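You operate a simulated robot arm through the tools that you are given. There is no shell and no other tool. Be economical: measure what you need, move in short steps, check, and stop when the job is done.

The job below is to be done with a simulated robot arm. You get a single attempt, and the scene is never put back.

JOB
Put one of the yoghurt tubs from the coffee end of the island on the baking end of the island.

Only the result counts: the job must be done as asked and must still hold three seconds after the hand-in. Knocking over, shifting, dropping, spilling or breaking anything else fails it.

ROBOT AND FRAMES
A 6-joint arm with a two-finger parallel gripper, fixed in place. Base frame: the origin is at the foot of the arm, x ahead of it, y to its left, z up; the work surface is at about z = 0. Readings come in m, degrees, newtons and seconds.
With the tool pointing down near the work surface it reaches from about 0.18 to 0.46 m from the base axis. Its first joint turns from -70.0 to 70.0 degrees. Payload 1.9 kg.
Tool frame: the origin (TCP) lies between the finger pads and is the grasp point; the fingertips stand 0.023 m ahead of it; z points along the fingers, y is the line along which they close. The gripper opens to 0.094 m. The fingers are 0.038 m wide and 0.01 m thick; the gripper's body (0.054 by 0.096 m) begins 0.039 m behind the TCP.
Orientation is that of the tool frame in the base frame, as a unit quaternion [w, x, y, z]. With the fingers straight down and closing along the base's y, the tool's x points along the base's -x, its y along +y and its z along -z.

CONTROLS
- The arm moves only by the tool apply_moves. Its argument "deltas" is text: rows parted by semicolons, each of 7 numbers parted by spaces: the turn, a rotation vector about the tool's x, y, z in units of 5 degrees (1.0 is 5 degrees), then the shift along the tool's x, y, z in units of 40 mm (1.0 is 40 mm), then the opening, from 0 (shut) to 1 (fully open). In form: wx wy wz x y z claw; .... A call has 1 to 8 rows; each row shifts and turns the commanded pose from where the row before left it, along the tool's axes as they then stand. A call with a number of a shift or a turn outside -1 to 1 is refused whole. Rows are played at 5 a second. More than 0.05 m and 8.6 degrees between two rows, or a gripper value outside its range, and nothing of the call is played. Where a pose cannot be reached the arm comes as near as it can. A force on the tool above 40 N (or 10 N above the force at the start of the call, whichever is more), or a blocked arm, ends the call early, and 0.2 s more pass. The fingers move at their own pace (about 0.108 m/s each) and stop on an object; they squeeze with about 22 N. The grip force told is the motor's: it shows also when the fingers shut on nothing. Time passes only in rows, and 0.2 s behind the last, so rows that do not move let the fingers close. The reply holds the time, the measured pose of the TCP, the force on the tool along the base axes, the opening and the grip force, in the units named above and with some noise, and new pictures: "views" is both (left out), scene, wrist or none.
- Cameras (640 x 400 px; columns grow to the right, rows downward): "scene" is fixed at [0.0127, 0.3072, 0.3926]; the picture's right is [-0.91, -0.42, 0.00], its down [-0.32, 0.70, -0.64] and it looks along [0.27, -0.58, -0.77] (base axes); focal length 214 px, centre (320, 200). "wrist" rides on the gripper at [0.086, 0.016, -0.075] in the tool frame; the picture's right is [-0.18, 0.98, 0.00], its down [-0.58, -0.11, -0.81] and it looks along [-0.79, -0.15, 0.59] (tool axes); focal length 243 px, centre (320, 200). There is no depth. A picture from a camera that has moved, and an enlarged one, comes with that camera's place and axes in the base frame and with its lens. The place of the scene camera against the robot may be out by one fixed shift of up to 0.025 m in any direction.
- enlarge(camera, box): a new picture of the part [left, top, right, bottom] of that camera's present view, enlarged. No time passes.
- job_done(): hands the job in; it is judged then, once.

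Go step by step. Nothing tells you positions but the pictures and the camera data: compare them with the known pose of the tool, close in by small moves and look again before you grip or let go. The budget is 90 turns and 170 pictures, counting those below and the enlarged ones. Unless the task says otherwise, let go and move clear before handing in, and close with one line.

The tools are called by a JSON object that holds its "fn" and its "kwargs". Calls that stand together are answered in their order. apply_moves: Moves the arm, as the interface text tells. Its arguments: {"type":"object","properties":{"deltas":{"type":"string"},"views":{"type":"string","enum":["both","scene","wrist","none"]}},"required":["deltas"]} The other tools are called the same way: enlarge (camera, box) takes an enlarged picture of a part of a camera's view; job_done () hands the job in.

At the start:

```text
clock: 0.0
eef_pos: [0.3634, 0.0481, 0.2849]
orientation: [0.001, 0.001, 1.0, 0.001]
force: [0.8, -0.8, 0.0]
opening: 0.0942
gripper_force: 0.0
```

scene: 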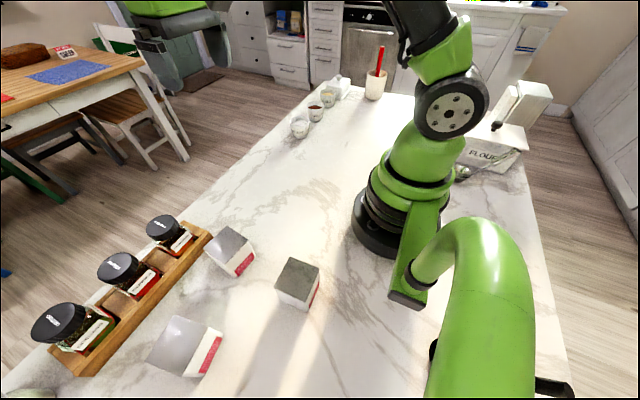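
wrist: 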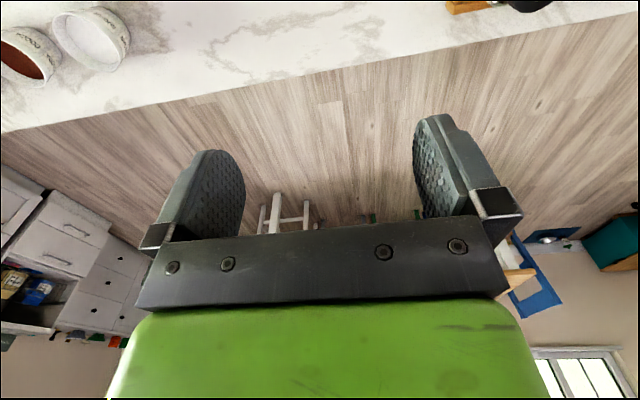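

I see jars in a rack and three white tubs at the near (+y) end, and flour, small bowls and a utensil pot at the far (-y) end. I'll enlarge both ends to identify them.

{"fn": "enlarge", "kwargs": {"camera": "scene", "box": [0, 200, 340, 400]}}

{"fn": "enlarge", "kwargs": {"camera": "scene", "box": [260, 40, 560, 220]}}

```text
1.88 times, centred on (170, 300) of scene
camera zoom: at [0.0127, 0.3072, 0.3926], right [-0.91, -0.42, 0.0], down [-0.32, 0.7, -0.64], along [0.27, -0.58, -0.77], focal length 404 px, centre (602, 12)
```

zoom: 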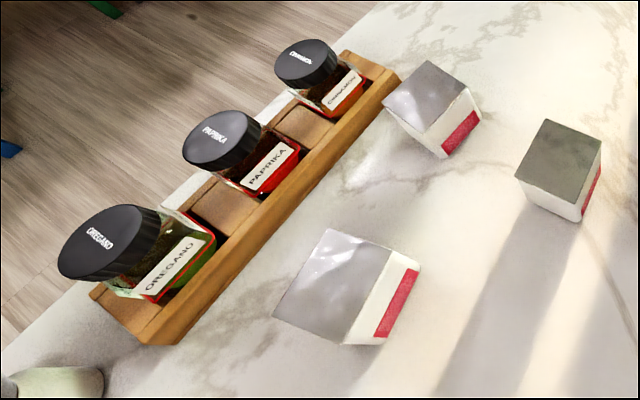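

```text
2.13 times, centred on (410, 130) of scene
camera zoom: at [0.0127, 0.3072, 0.3926], right [-0.91, -0.42, 0.0], down [-0.32, 0.7, -0.64], along [0.27, -0.58, -0.77], focal length 458 px, centre (128, 349)
```

zoom: 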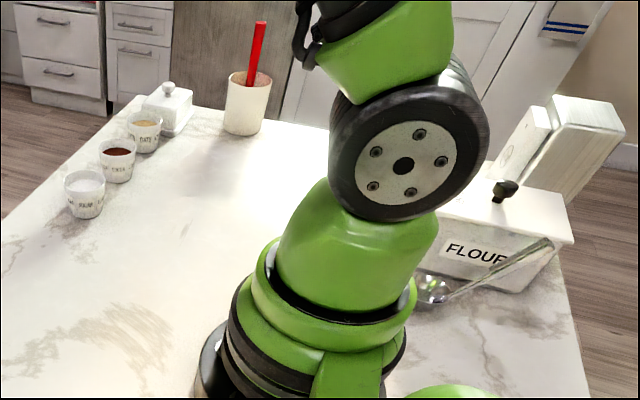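

The +y end needs a better look (there is another object at the picture's lower left), so I swing the arm that way at height and look with the wrist camera.

{"fn": "apply_moves", "kwargs": {"deltas": "0 0 -1 0.25 0.75 0 1;0 0 -1 0.25 0.75 0 1;0 0 -1 0.25 0.75 0 1;0 0 -1 0.25 0.75 0 1;0 0 -1 0.25 0.75 0 1;0 0 -1 0.25 0.75 0 1;0 0 -1 0.25 0.75 0 1;0 0 -1 0.25 0.75 0 1"}}

```text
clock: 1.8
eef_pos: [0.2172, 0.2515, 0.2857]
orientation: [0.0, -0.343, 0.939, 0.002]
force: [0.1, 0.0, 0.3]
opening: 0.094
gripper_force: 0.1
camera wrist: at [0.1406, 0.2091, 0.3614], right [-0.49, 0.87, 0.0], down [0.51, 0.29, 0.81], along [0.7, 0.4, -0.59], focal length 243 px, centre (320, 200)
```

scene: 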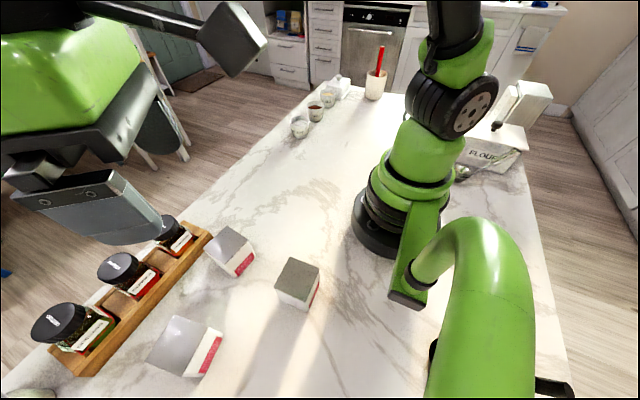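
wrist: 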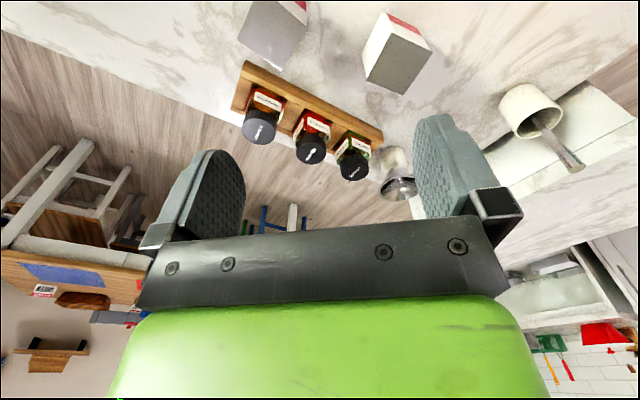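

The wrist picture is upside down; two tubs, the rack, a mug and some metal thing appear at the +y end. I enlarge to identify them.

{"fn": "enlarge", "kwargs": {"camera": "wrist", "box": [340, 0, 640, 210]}}

{"fn": "apply_moves", "kwargs": {"deltas": "0 0 -1 0.5 0 0 1;0 0 -1 0.5 0 0 1;0 0 -1 0.5 0 0 1;0 0 -1 0.5 0 0 1;0 0 -1 0.4 0 0 1;0 0 -1 0 0 0 1", "views": "wrist"}}

```text
1.90 times, centred on (490, 105) of wrist
camera zoom: at [0.1406, 0.2091, 0.3614], right [-0.49, 0.87, 0.0], down [0.51, 0.29, 0.81], along [0.7, 0.4, -0.59], focal length 462 px, centre (-4, 381)
```

zoom: 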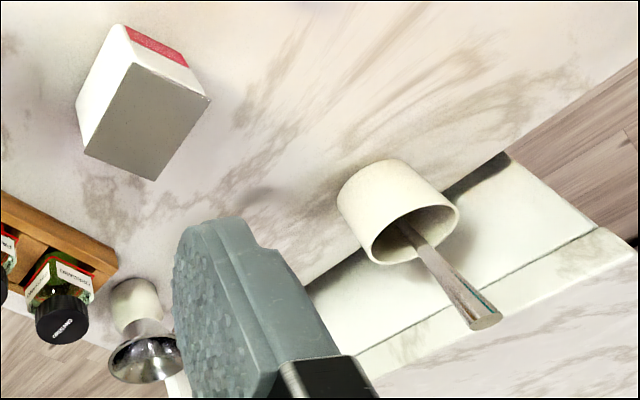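

```text
clock: 3.2
eef_pos: [0.1548, 0.1766, 0.2853]
orientation: [0.001, -0.574, 0.819, 0.0]
force: [-0.1, 0.0, 0.3]
opening: 0.0942
gripper_force: 0.0
camera wrist: at [0.1101, 0.102, 0.3602], right [-0.86, 0.51, 0.0], down [0.3, 0.51, 0.81], along [0.41, 0.7, -0.59], focal length 243 px, centre (320, 200)
```

wrist: 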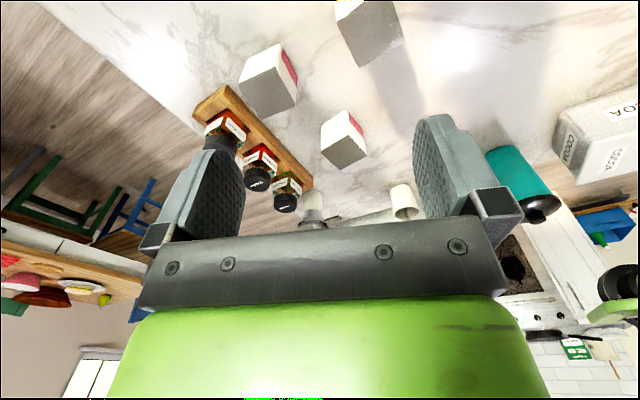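

The +y end holds a coffee tamper, mug, canister and cocoa box, so it is the coffee end. I check the tub labels.

{"fn": "enlarge", "kwargs": {"camera": "wrist", "box": [220, 0, 420, 180]}}

{"fn": "enlarge", "kwargs": {"camera": "scene", "box": [140, 210, 340, 390]}}

```text
2.22 times, centred on (320, 90) of wrist
camera zoom: at [0.1101, 0.102, 0.3602], right [-0.86, 0.51, 0.0], down [0.3, 0.51, 0.81], along [0.41, 0.7, -0.59], focal length 539 px, centre (320, 444)
```

zoom: 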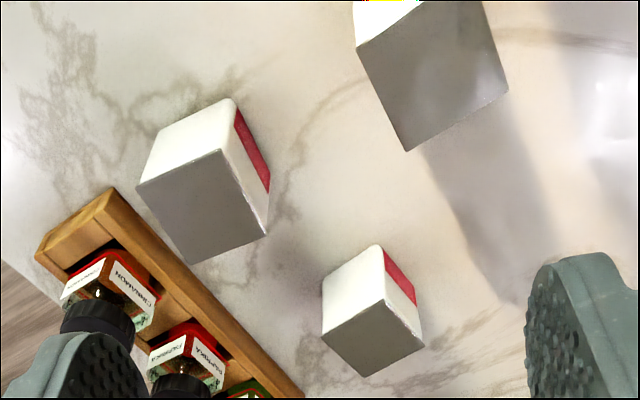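

```text
2.22 times, centred on (240, 300) of scene
camera zoom: at [0.0127, 0.3072, 0.3926], right [-0.91, -0.42, 0.0], down [-0.32, 0.7, -0.64], along [0.27, -0.58, -0.77], focal length 477 px, centre (498, -22)
```

zoom: 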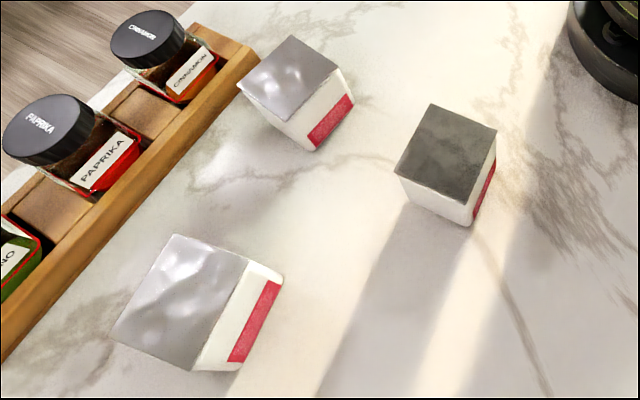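

All three tubs look identical (white, foil lid, red band). Triangulating gives a lid height of about 0.07 m; the tub near the rack is at about (0.253, 0.217), yaw about -9°, with room for fingers closing along y. I turn the tool to that yaw at height.

{"fn": "apply_moves", "kwargs": {"deltas": "0 0 1 0 0 0 1;0 0 1 0 0 0 1;0 0 1 0 0 0 1;0 0 1 0 0 0 1;0 0 1 0 0 0 1;0 0 1 0 0 0 1;0 0 1 0 0 0 1;0 0 1 0 0 0 1", "views": "none"}}

{"fn": "apply_moves", "kwargs": {"deltas": "0 0 1 0 0 0 1;0 0 1 0 0 0 1;0 0 1 0 0 0 1;0 0 1 0 0 0 1;0 0 1 0 0 0 1;0 0 1 0 0 0 1;0 0 1 0 0 0 1;0 0 0.8 0 0 0 1", "views": "wrist"}}

```text
clock: 5.0
eef_pos: [0.1562, 0.1769, 0.2855]
orientation: [0.001, -0.258, 0.966, 0.001]
force: [-0.4, -0.1, -0.2]
opening: 0.0937
gripper_force: 0.0
```

```text
clock: 6.8
eef_pos: [0.1562, 0.178, 0.2858]
orientation: [0.0, 0.079, 0.997, 0.002]
force: [0.2, -0.6, -0.4]
opening: 0.0942
gripper_force: 0.0
camera wrist: at [0.0728, 0.2081, 0.3607], right [0.34, 0.94, 0.0], down [0.56, -0.2, 0.81], along [0.76, -0.27, -0.59], focal length 243 px, centre (320, 200)
```

wrist: 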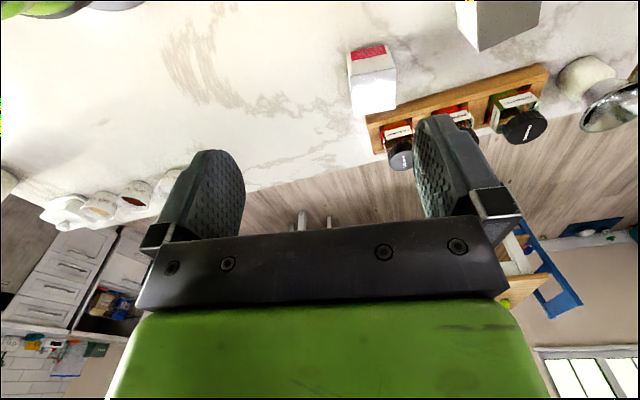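

Tub 1 is in view; I enlarge to get a third fix on its lid.

{"fn": "enlarge", "kwargs": {"camera": "wrist", "box": [310, 20, 450, 130]}}

```text
3.64 times, centred on (380, 75) of wrist
camera zoom: at [0.0728, 0.2081, 0.3607], right [0.34, 0.94, 0.0], down [0.56, -0.2, 0.81], along [0.76, -0.27, -0.59], focal length 882 px, centre (102, 654)
```

zoom: 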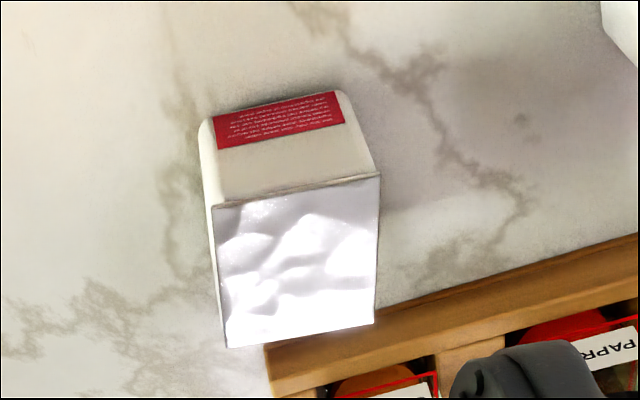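

The fix agrees: tub centre about (0.254, 0.216), yaw about -8°. I move above it and look.

{"fn": "apply_moves", "kwargs": {"deltas": "0 0 0 -0.568 0.33 0.7 1;0 0 0 -0.568 0.33 0.7 1;0 0 0 -0.568 0.33 0.7 1;0 0 0 -0.568 0.33 0.7 1;0 0 0 0 0 0 1"}}

```text
clock: 8.0
eef_pos: [0.257, 0.2174, 0.1728]
orientation: [0.001, 0.079, 0.997, 0.002]
force: [0.5, -0.6, 0.5]
opening: 0.0939
gripper_force: 0.0
camera wrist: at [0.1745, 0.2472, 0.2477], right [0.34, 0.94, 0.0], down [0.56, -0.2, 0.81], along [0.76, -0.27, -0.59], focal length 243 px, centre (320, 200)
```

scene: 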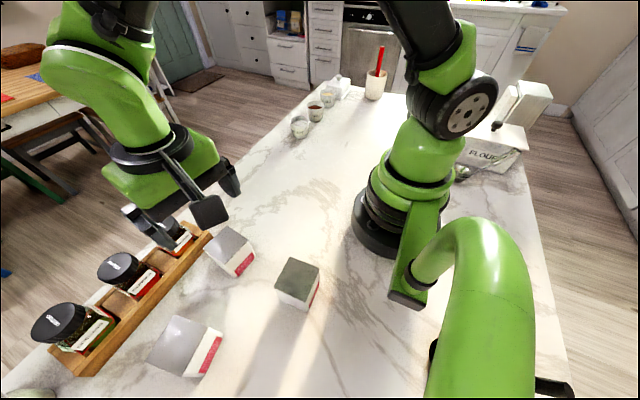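
wrist: 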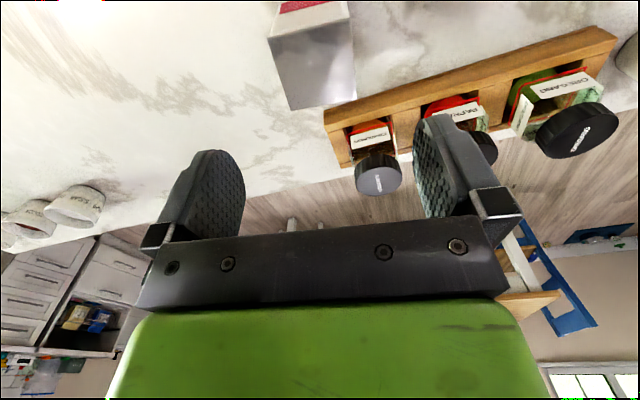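

Third check puts the tub at (0.254, 0.216), the tool is within 4 mm. I correct this and descend with the fingers either side.

{"fn": "apply_moves", "kwargs": {"deltas": "0 0 0 0.07 -0.05 0 1;0 0 0 0 0 0.8 1;0 0 0 0 0 0.8 1;0 0 0 0 0 0.4 1;0 0 0 0 0 0 1"}}

```text
clock: 9.2
eef_pos: [0.2526, 0.2146, 0.0926]
orientation: [0.0, 0.079, 0.997, 0.001]
force: [0.8, -0.7, 0.4]
opening: 0.0938
gripper_force: 0.0
camera wrist: at [0.1697, 0.2445, 0.1685], right [0.34, 0.94, 0.0], down [0.56, -0.2, 0.81], along [0.76, -0.27, -0.59], focal length 243 px, centre (320, 200)
```

scene: 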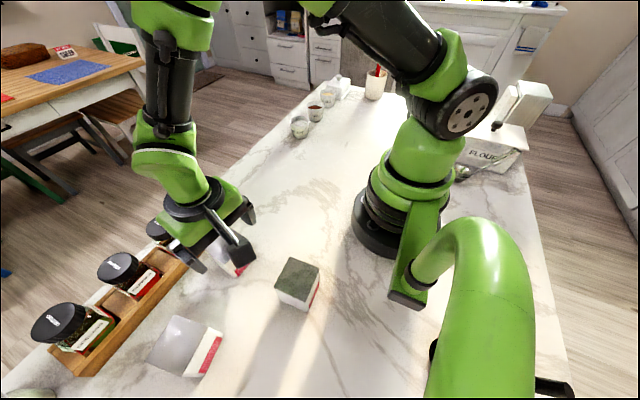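
wrist: 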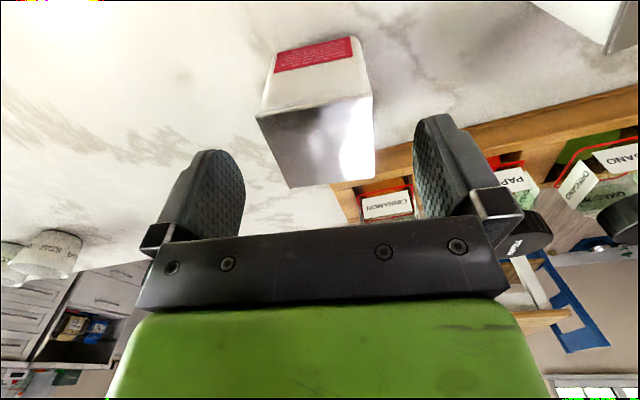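

The tub is centred between the fingers. I descend the last 47 mm.

{"fn": "apply_moves", "kwargs": {"deltas": "0 0 0 0 0 0.4 1;0 0 0 0 0 0.4 1;0 0 0 0 0 0.38 1;0 0 0 0 0 0 1"}}

```text
clock: 10.2
eef_pos: [0.2514, 0.2152, 0.0457]
orientation: [0.002, 0.079, 0.997, 0.001]
force: [0.5, -0.2, -0.1]
opening: 0.0941
gripper_force: 0.1
camera wrist: at [0.1693, 0.2449, 0.1206], right [0.34, 0.94, 0.0], down [0.56, -0.2, 0.81], along [0.76, -0.27, -0.59], focal length 243 px, centre (320, 200)
```

scene: 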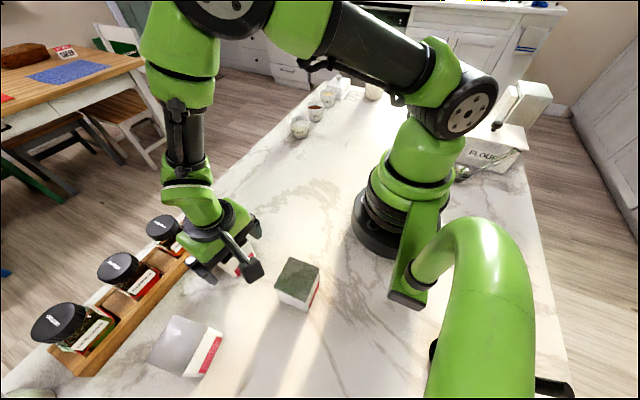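
wrist: 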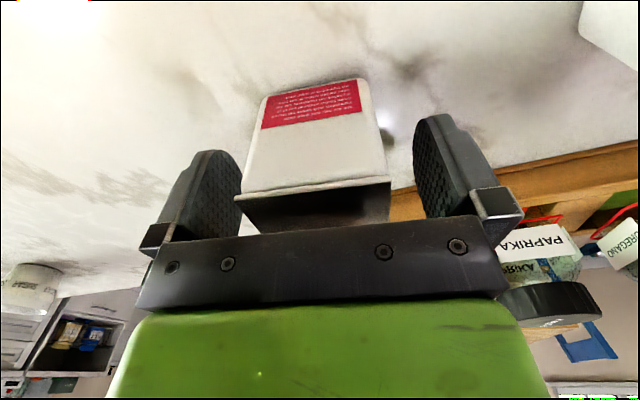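

The fingers straddle the tub with no contact. I close the grip.

{"fn": "apply_moves", "kwargs": {"deltas": "0 0 0 0 0 0 0.4;0 0 0 0 0 0 0.4;0 0 0 0 0 0 0.4;0 0 0 0 0 0 0.4", "views": "wrist"}}

```text
clock: 11.2
eef_pos: [0.2529, 0.214, 0.045]
orientation: [0.0, 0.078, 0.997, 0.001]
force: [0.0, -0.3, 0.5]
opening: 0.0556
gripper_force: 21.9
camera wrist: at [0.1692, 0.2448, 0.1207], right [0.34, 0.94, 0.0], down [0.56, -0.2, 0.81], along [0.76, -0.27, -0.59], focal length 243 px, centre (320, 200)
```

wrist: 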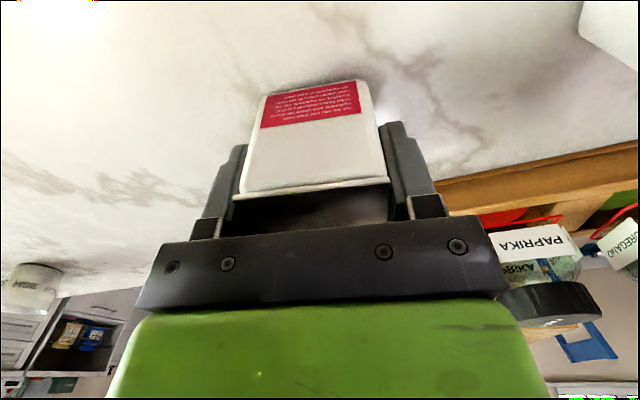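

Gripped at 0.056 m. I lift gently straight up.

{"fn": "apply_moves", "kwargs": {"deltas": "0 0 0 0 0 -0.2 0.3;0 0 0 0 0 -0.4 0.3;0 0 0 0 0 -0.6 0.3;0 0 0 0 0 -0.7 0.3;0 0 0 0 0 -0.7 0.3;0 0 0 0 0 -0.5 0.3;0 0 0 0 0 0 0.3"}}

```text
clock: 12.8
eef_pos: [0.249, 0.2118, 0.1705]
orientation: [0.0, 0.078, 0.997, 0.0]
force: [-0.6, -0.4, -1.0]
opening: 0.0556
gripper_force: 21.5
camera wrist: at [0.1659, 0.2423, 0.246], right [0.34, 0.94, 0.0], down [0.56, -0.2, 0.81], along [0.76, -0.27, -0.59], focal length 243 px, centre (320, 200)
```

scene: 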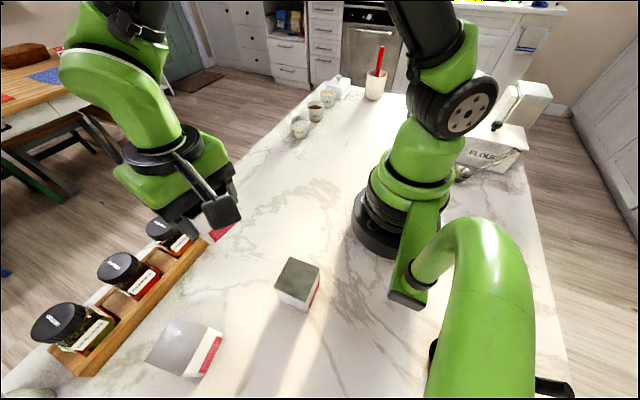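
wrist: 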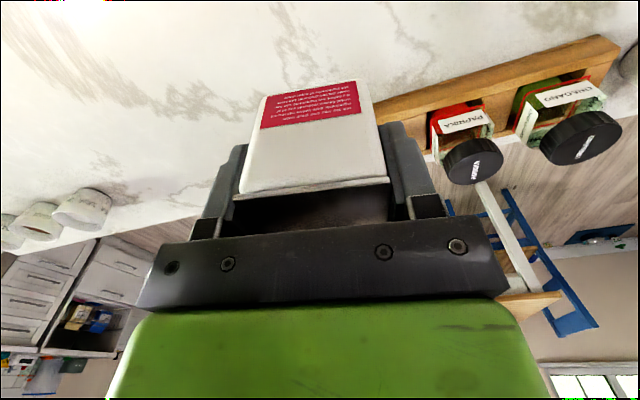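

The tub is held. I carry it at height across to the -y side, then look at the baking end.

{"fn": "apply_moves", "kwargs": {"deltas": "0 0 0 -0.15 -0.5 -0.15 0.3;0 0 0 -0.15 -0.9 -0.15 0.3;0 0 0 -0.15 -0.95 -0.15 0.3;0 0 0 -0.15 -0.95 -0.1 0.3;0 0 0 -0.15 -0.95 0 0.3;0 0 0 -0.15 -0.95 0 0.3;0 0 0 -0.15 -0.9 0 0.3;0 0 0 -0.15 -0.5 0 0.3"}}

```text
clock: 14.6
eef_pos: [0.2559, -0.0519, 0.1909]
orientation: [0.001, 0.078, 0.997, 0.0]
force: [-0.4, 0.2, -1.6]
opening: 0.056
gripper_force: 22.3
camera wrist: at [0.1727, -0.0219, 0.2666], right [0.33, 0.94, 0.0], down [0.56, -0.2, 0.81], along [0.76, -0.27, -0.59], focal length 243 px, centre (320, 200)
```

scene: 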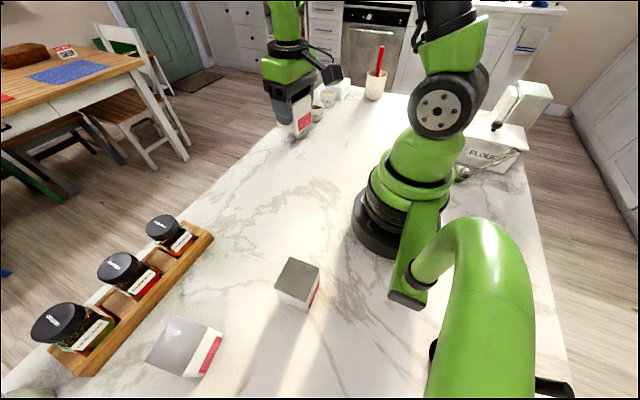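
wrist: 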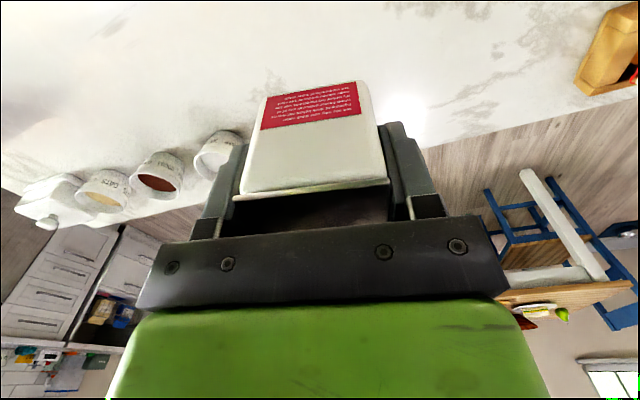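

The bowls stand in a row at x ≈ 0.33, y from about -0.22 outward; the counter around (0.18, -0.28) looks clear. I swing there at height, turning the tool along with the arm.

{"fn": "apply_moves", "kwargs": {"deltas": "0 0 1 -0.22 -0.6 0 0.3;0 0 1 -0.22 -0.75 0 0.3;0 0 1 -0.22 -0.75 0 0.3;0 0 1 -0.22 -0.75 0 0.3;0 0 1 -0.22 -0.75 0 0.3;0 0 1 -0.22 -0.75 0 0.3;0 0 1 -0.22 -0.75 0 0.3;0 0 1 -0.22 -0.6 0 0.3"}}

```text
clock: 16.4
eef_pos: [0.2178, -0.2831, 0.1907]
orientation: [0.0, 0.415, 0.91, 0.001]
force: [0.4, 0.2, -0.7]
opening: 0.0558
gripper_force: 22.0
camera wrist: at [0.1744, -0.2068, 0.2661], right [0.86, 0.5, 0.0], down [0.3, -0.51, 0.8], along [0.41, -0.69, -0.59], focal length 243 px, centre (320, 200)
```

scene: 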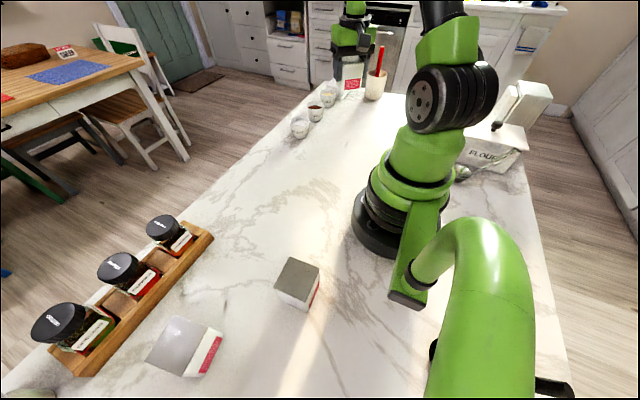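
wrist: 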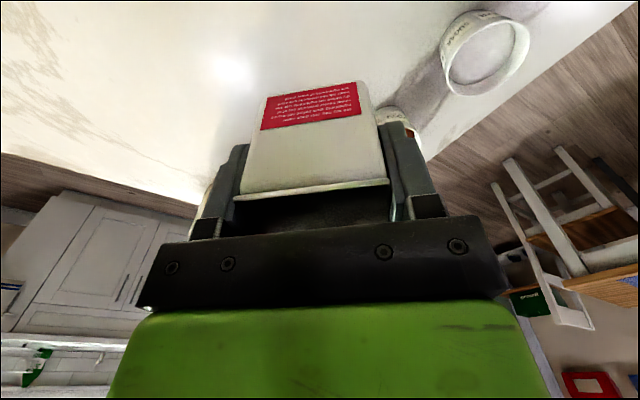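

Bowl 1 is at about (0.34, -0.215), bowl 2 near (0.33, -0.30). I shift 5 cm away from them and lower part of the way.

{"fn": "apply_moves", "kwargs": {"deltas": "0 0 0 0.42 -0.48 0 0.3;0 0 0 0.42 -0.48 0 0.3;0 0 0 0 0 0.6 0.3;0 0 0 0 0 0.7 0.3;0 0 0 0 0 0.7 0.3;0 0 0 0 0 0.5 0.3;0 0 0 0 0 0 0.3"}}

```text
clock: 18.0
eef_pos: [0.1664, -0.286, 0.0918]
orientation: [0.0, 0.415, 0.91, 0.001]
force: [-0.1, -0.7, -1.6]
opening: 0.0555
gripper_force: 21.5
camera wrist: at [0.1223, -0.2093, 0.1682], right [0.86, 0.51, 0.0], down [0.3, -0.51, 0.81], along [0.41, -0.69, -0.59], focal length 243 px, centre (320, 200)
```

scene: 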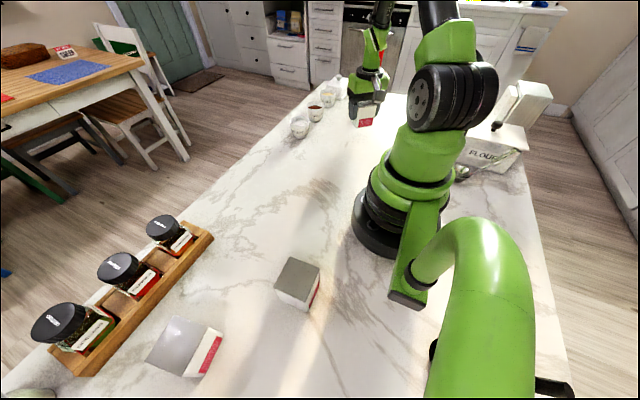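
wrist: 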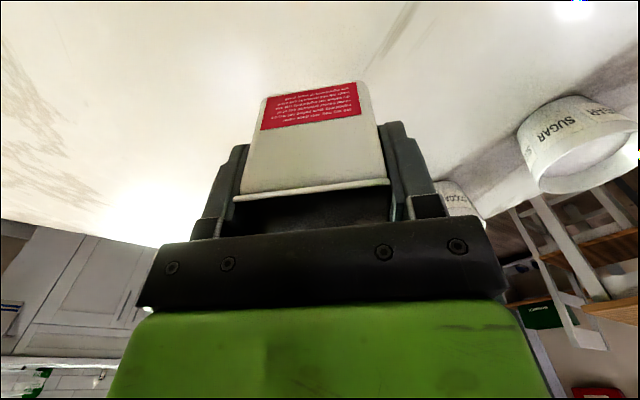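

The spot is clear all round. I lower to just above the surface, in slowing steps.

{"fn": "apply_moves", "kwargs": {"deltas": "0 0 0 0 0 0.5 0.3;0 0 0 0 0 0.4 0.3;0 0 0 0 0 0.15 0.3;0 0 0 0 0 0.05 0.3;0 0 0 0 0 0 0.3"}}

```text
clock: 19.2
eef_pos: [0.1687, -0.2862, 0.0465]
orientation: [0.0, 0.415, 0.91, 0.001]
force: [1.2, -0.8, -0.7]
opening: 0.0557
gripper_force: 22.2
camera wrist: at [0.1235, -0.2091, 0.1225], right [0.86, 0.51, 0.0], down [0.3, -0.51, 0.81], along [0.41, -0.69, -0.59], focal length 243 px, centre (320, 200)
```

scene: 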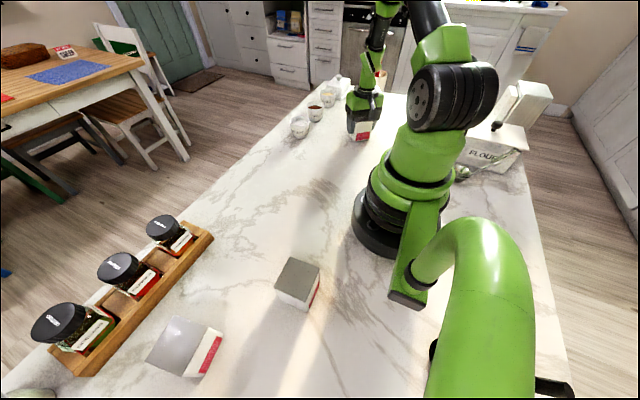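
wrist: 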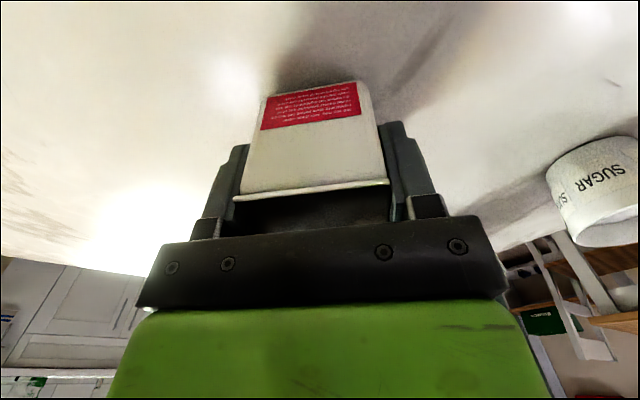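

It's about a millimetre above the surface, with no load change yet. I lower slightly until contact.

{"fn": "apply_moves", "kwargs": {"deltas": "0 0 0 0 0 0.03 0.3;0 0 0 0 0 0.03 0.3;0 0 0 0 0 0 0.3", "views": "none"}}

```text
clock: 20.0
eef_pos: [0.1687, -0.2864, 0.045]
orientation: [0.0, 0.415, 0.91, 0.001]
force: [-1.5, 6.8, 17.7]
opening: 0.0559
gripper_force: 22.0
```

Contact: the upward force is 17.7 N, so the tub rests on the counter. I ease up a hair, then open.

{"fn": "apply_moves", "kwargs": {"deltas": "0 0 0 0 0 -0.02 0.3;0 0 0 0 0 0 0.3;0 0 0 0 0 0 0.65;0 0 0 0 0 0 0.8;0 0 0 0 0 0 1;0 0 0 0 0 0 1"}}

```text
clock: 21.4
eef_pos: [0.167, -0.2861, 0.0456]
orientation: [0.0, 0.415, 0.91, 0.001]
force: [-0.1, -0.3, 0.2]
opening: 0.094
gripper_force: 0.0
camera wrist: at [0.1229, -0.2099, 0.1209], right [0.86, 0.51, 0.0], down [0.3, -0.51, 0.81], along [0.41, -0.69, -0.59], focal length 243 px, centre (320, 200)
```

scene: 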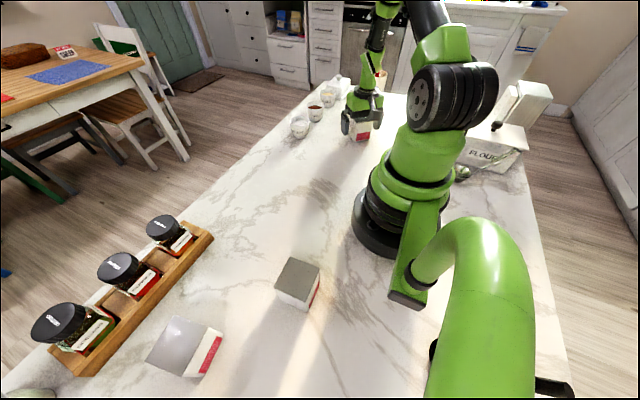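
wrist: 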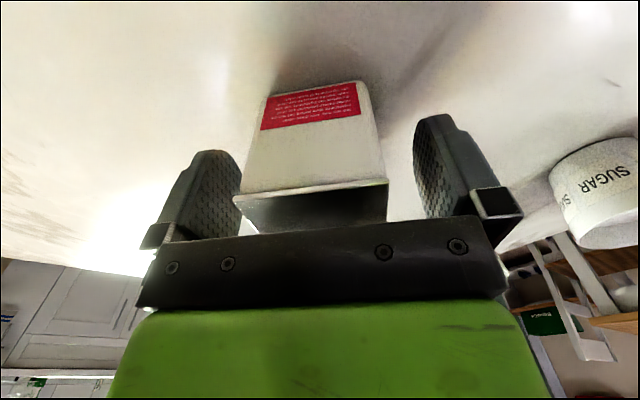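

The tub stands free and the fingers are open. I rise straight up and check.

{"fn": "apply_moves", "kwargs": {"deltas": "0 0 0 0 0 -0.4 1;0 0 0 0 0 -0.7 1;0 0 0 0 0 -0.8 1;0 0 0 0 0 -0.8 1;0 0 0 0 0 -0.7 1;0 0 0 0 0 0 1"}}

```text
clock: 22.8
eef_pos: [0.168, -0.2877, 0.1815]
orientation: [0.0, 0.415, 0.91, 0.001]
force: [0.5, -0.4, -0.3]
opening: 0.094
gripper_force: 0.0
camera wrist: at [0.1239, -0.2103, 0.2578], right [0.86, 0.51, 0.0], down [0.3, -0.51, 0.81], along [0.41, -0.69, -0.59], focal length 243 px, centre (320, 200)
```

scene: 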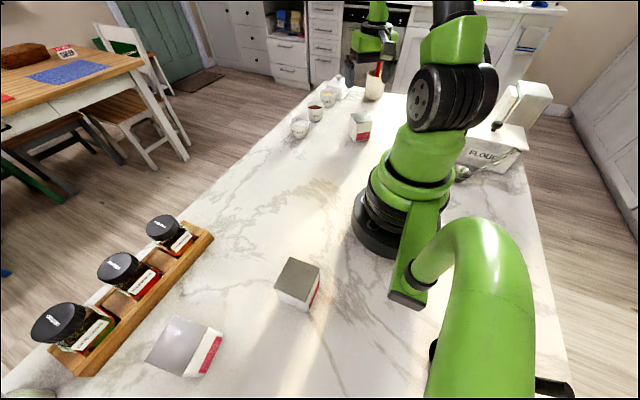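
wrist: 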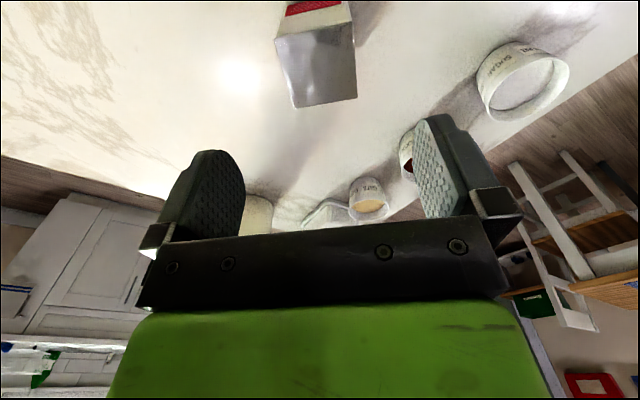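

The tub stands upright among the baking things, the arm is clear, and nothing else has moved. I hand it in.

{"fn": "job_done", "kwargs": {}}

```text
The job is handed in.
```

I moved one yoghurt tub from the coffee end to the baking end: it stands upright beside the bowls, the gripper is clear, and the last pictures show nothing else disturbed.
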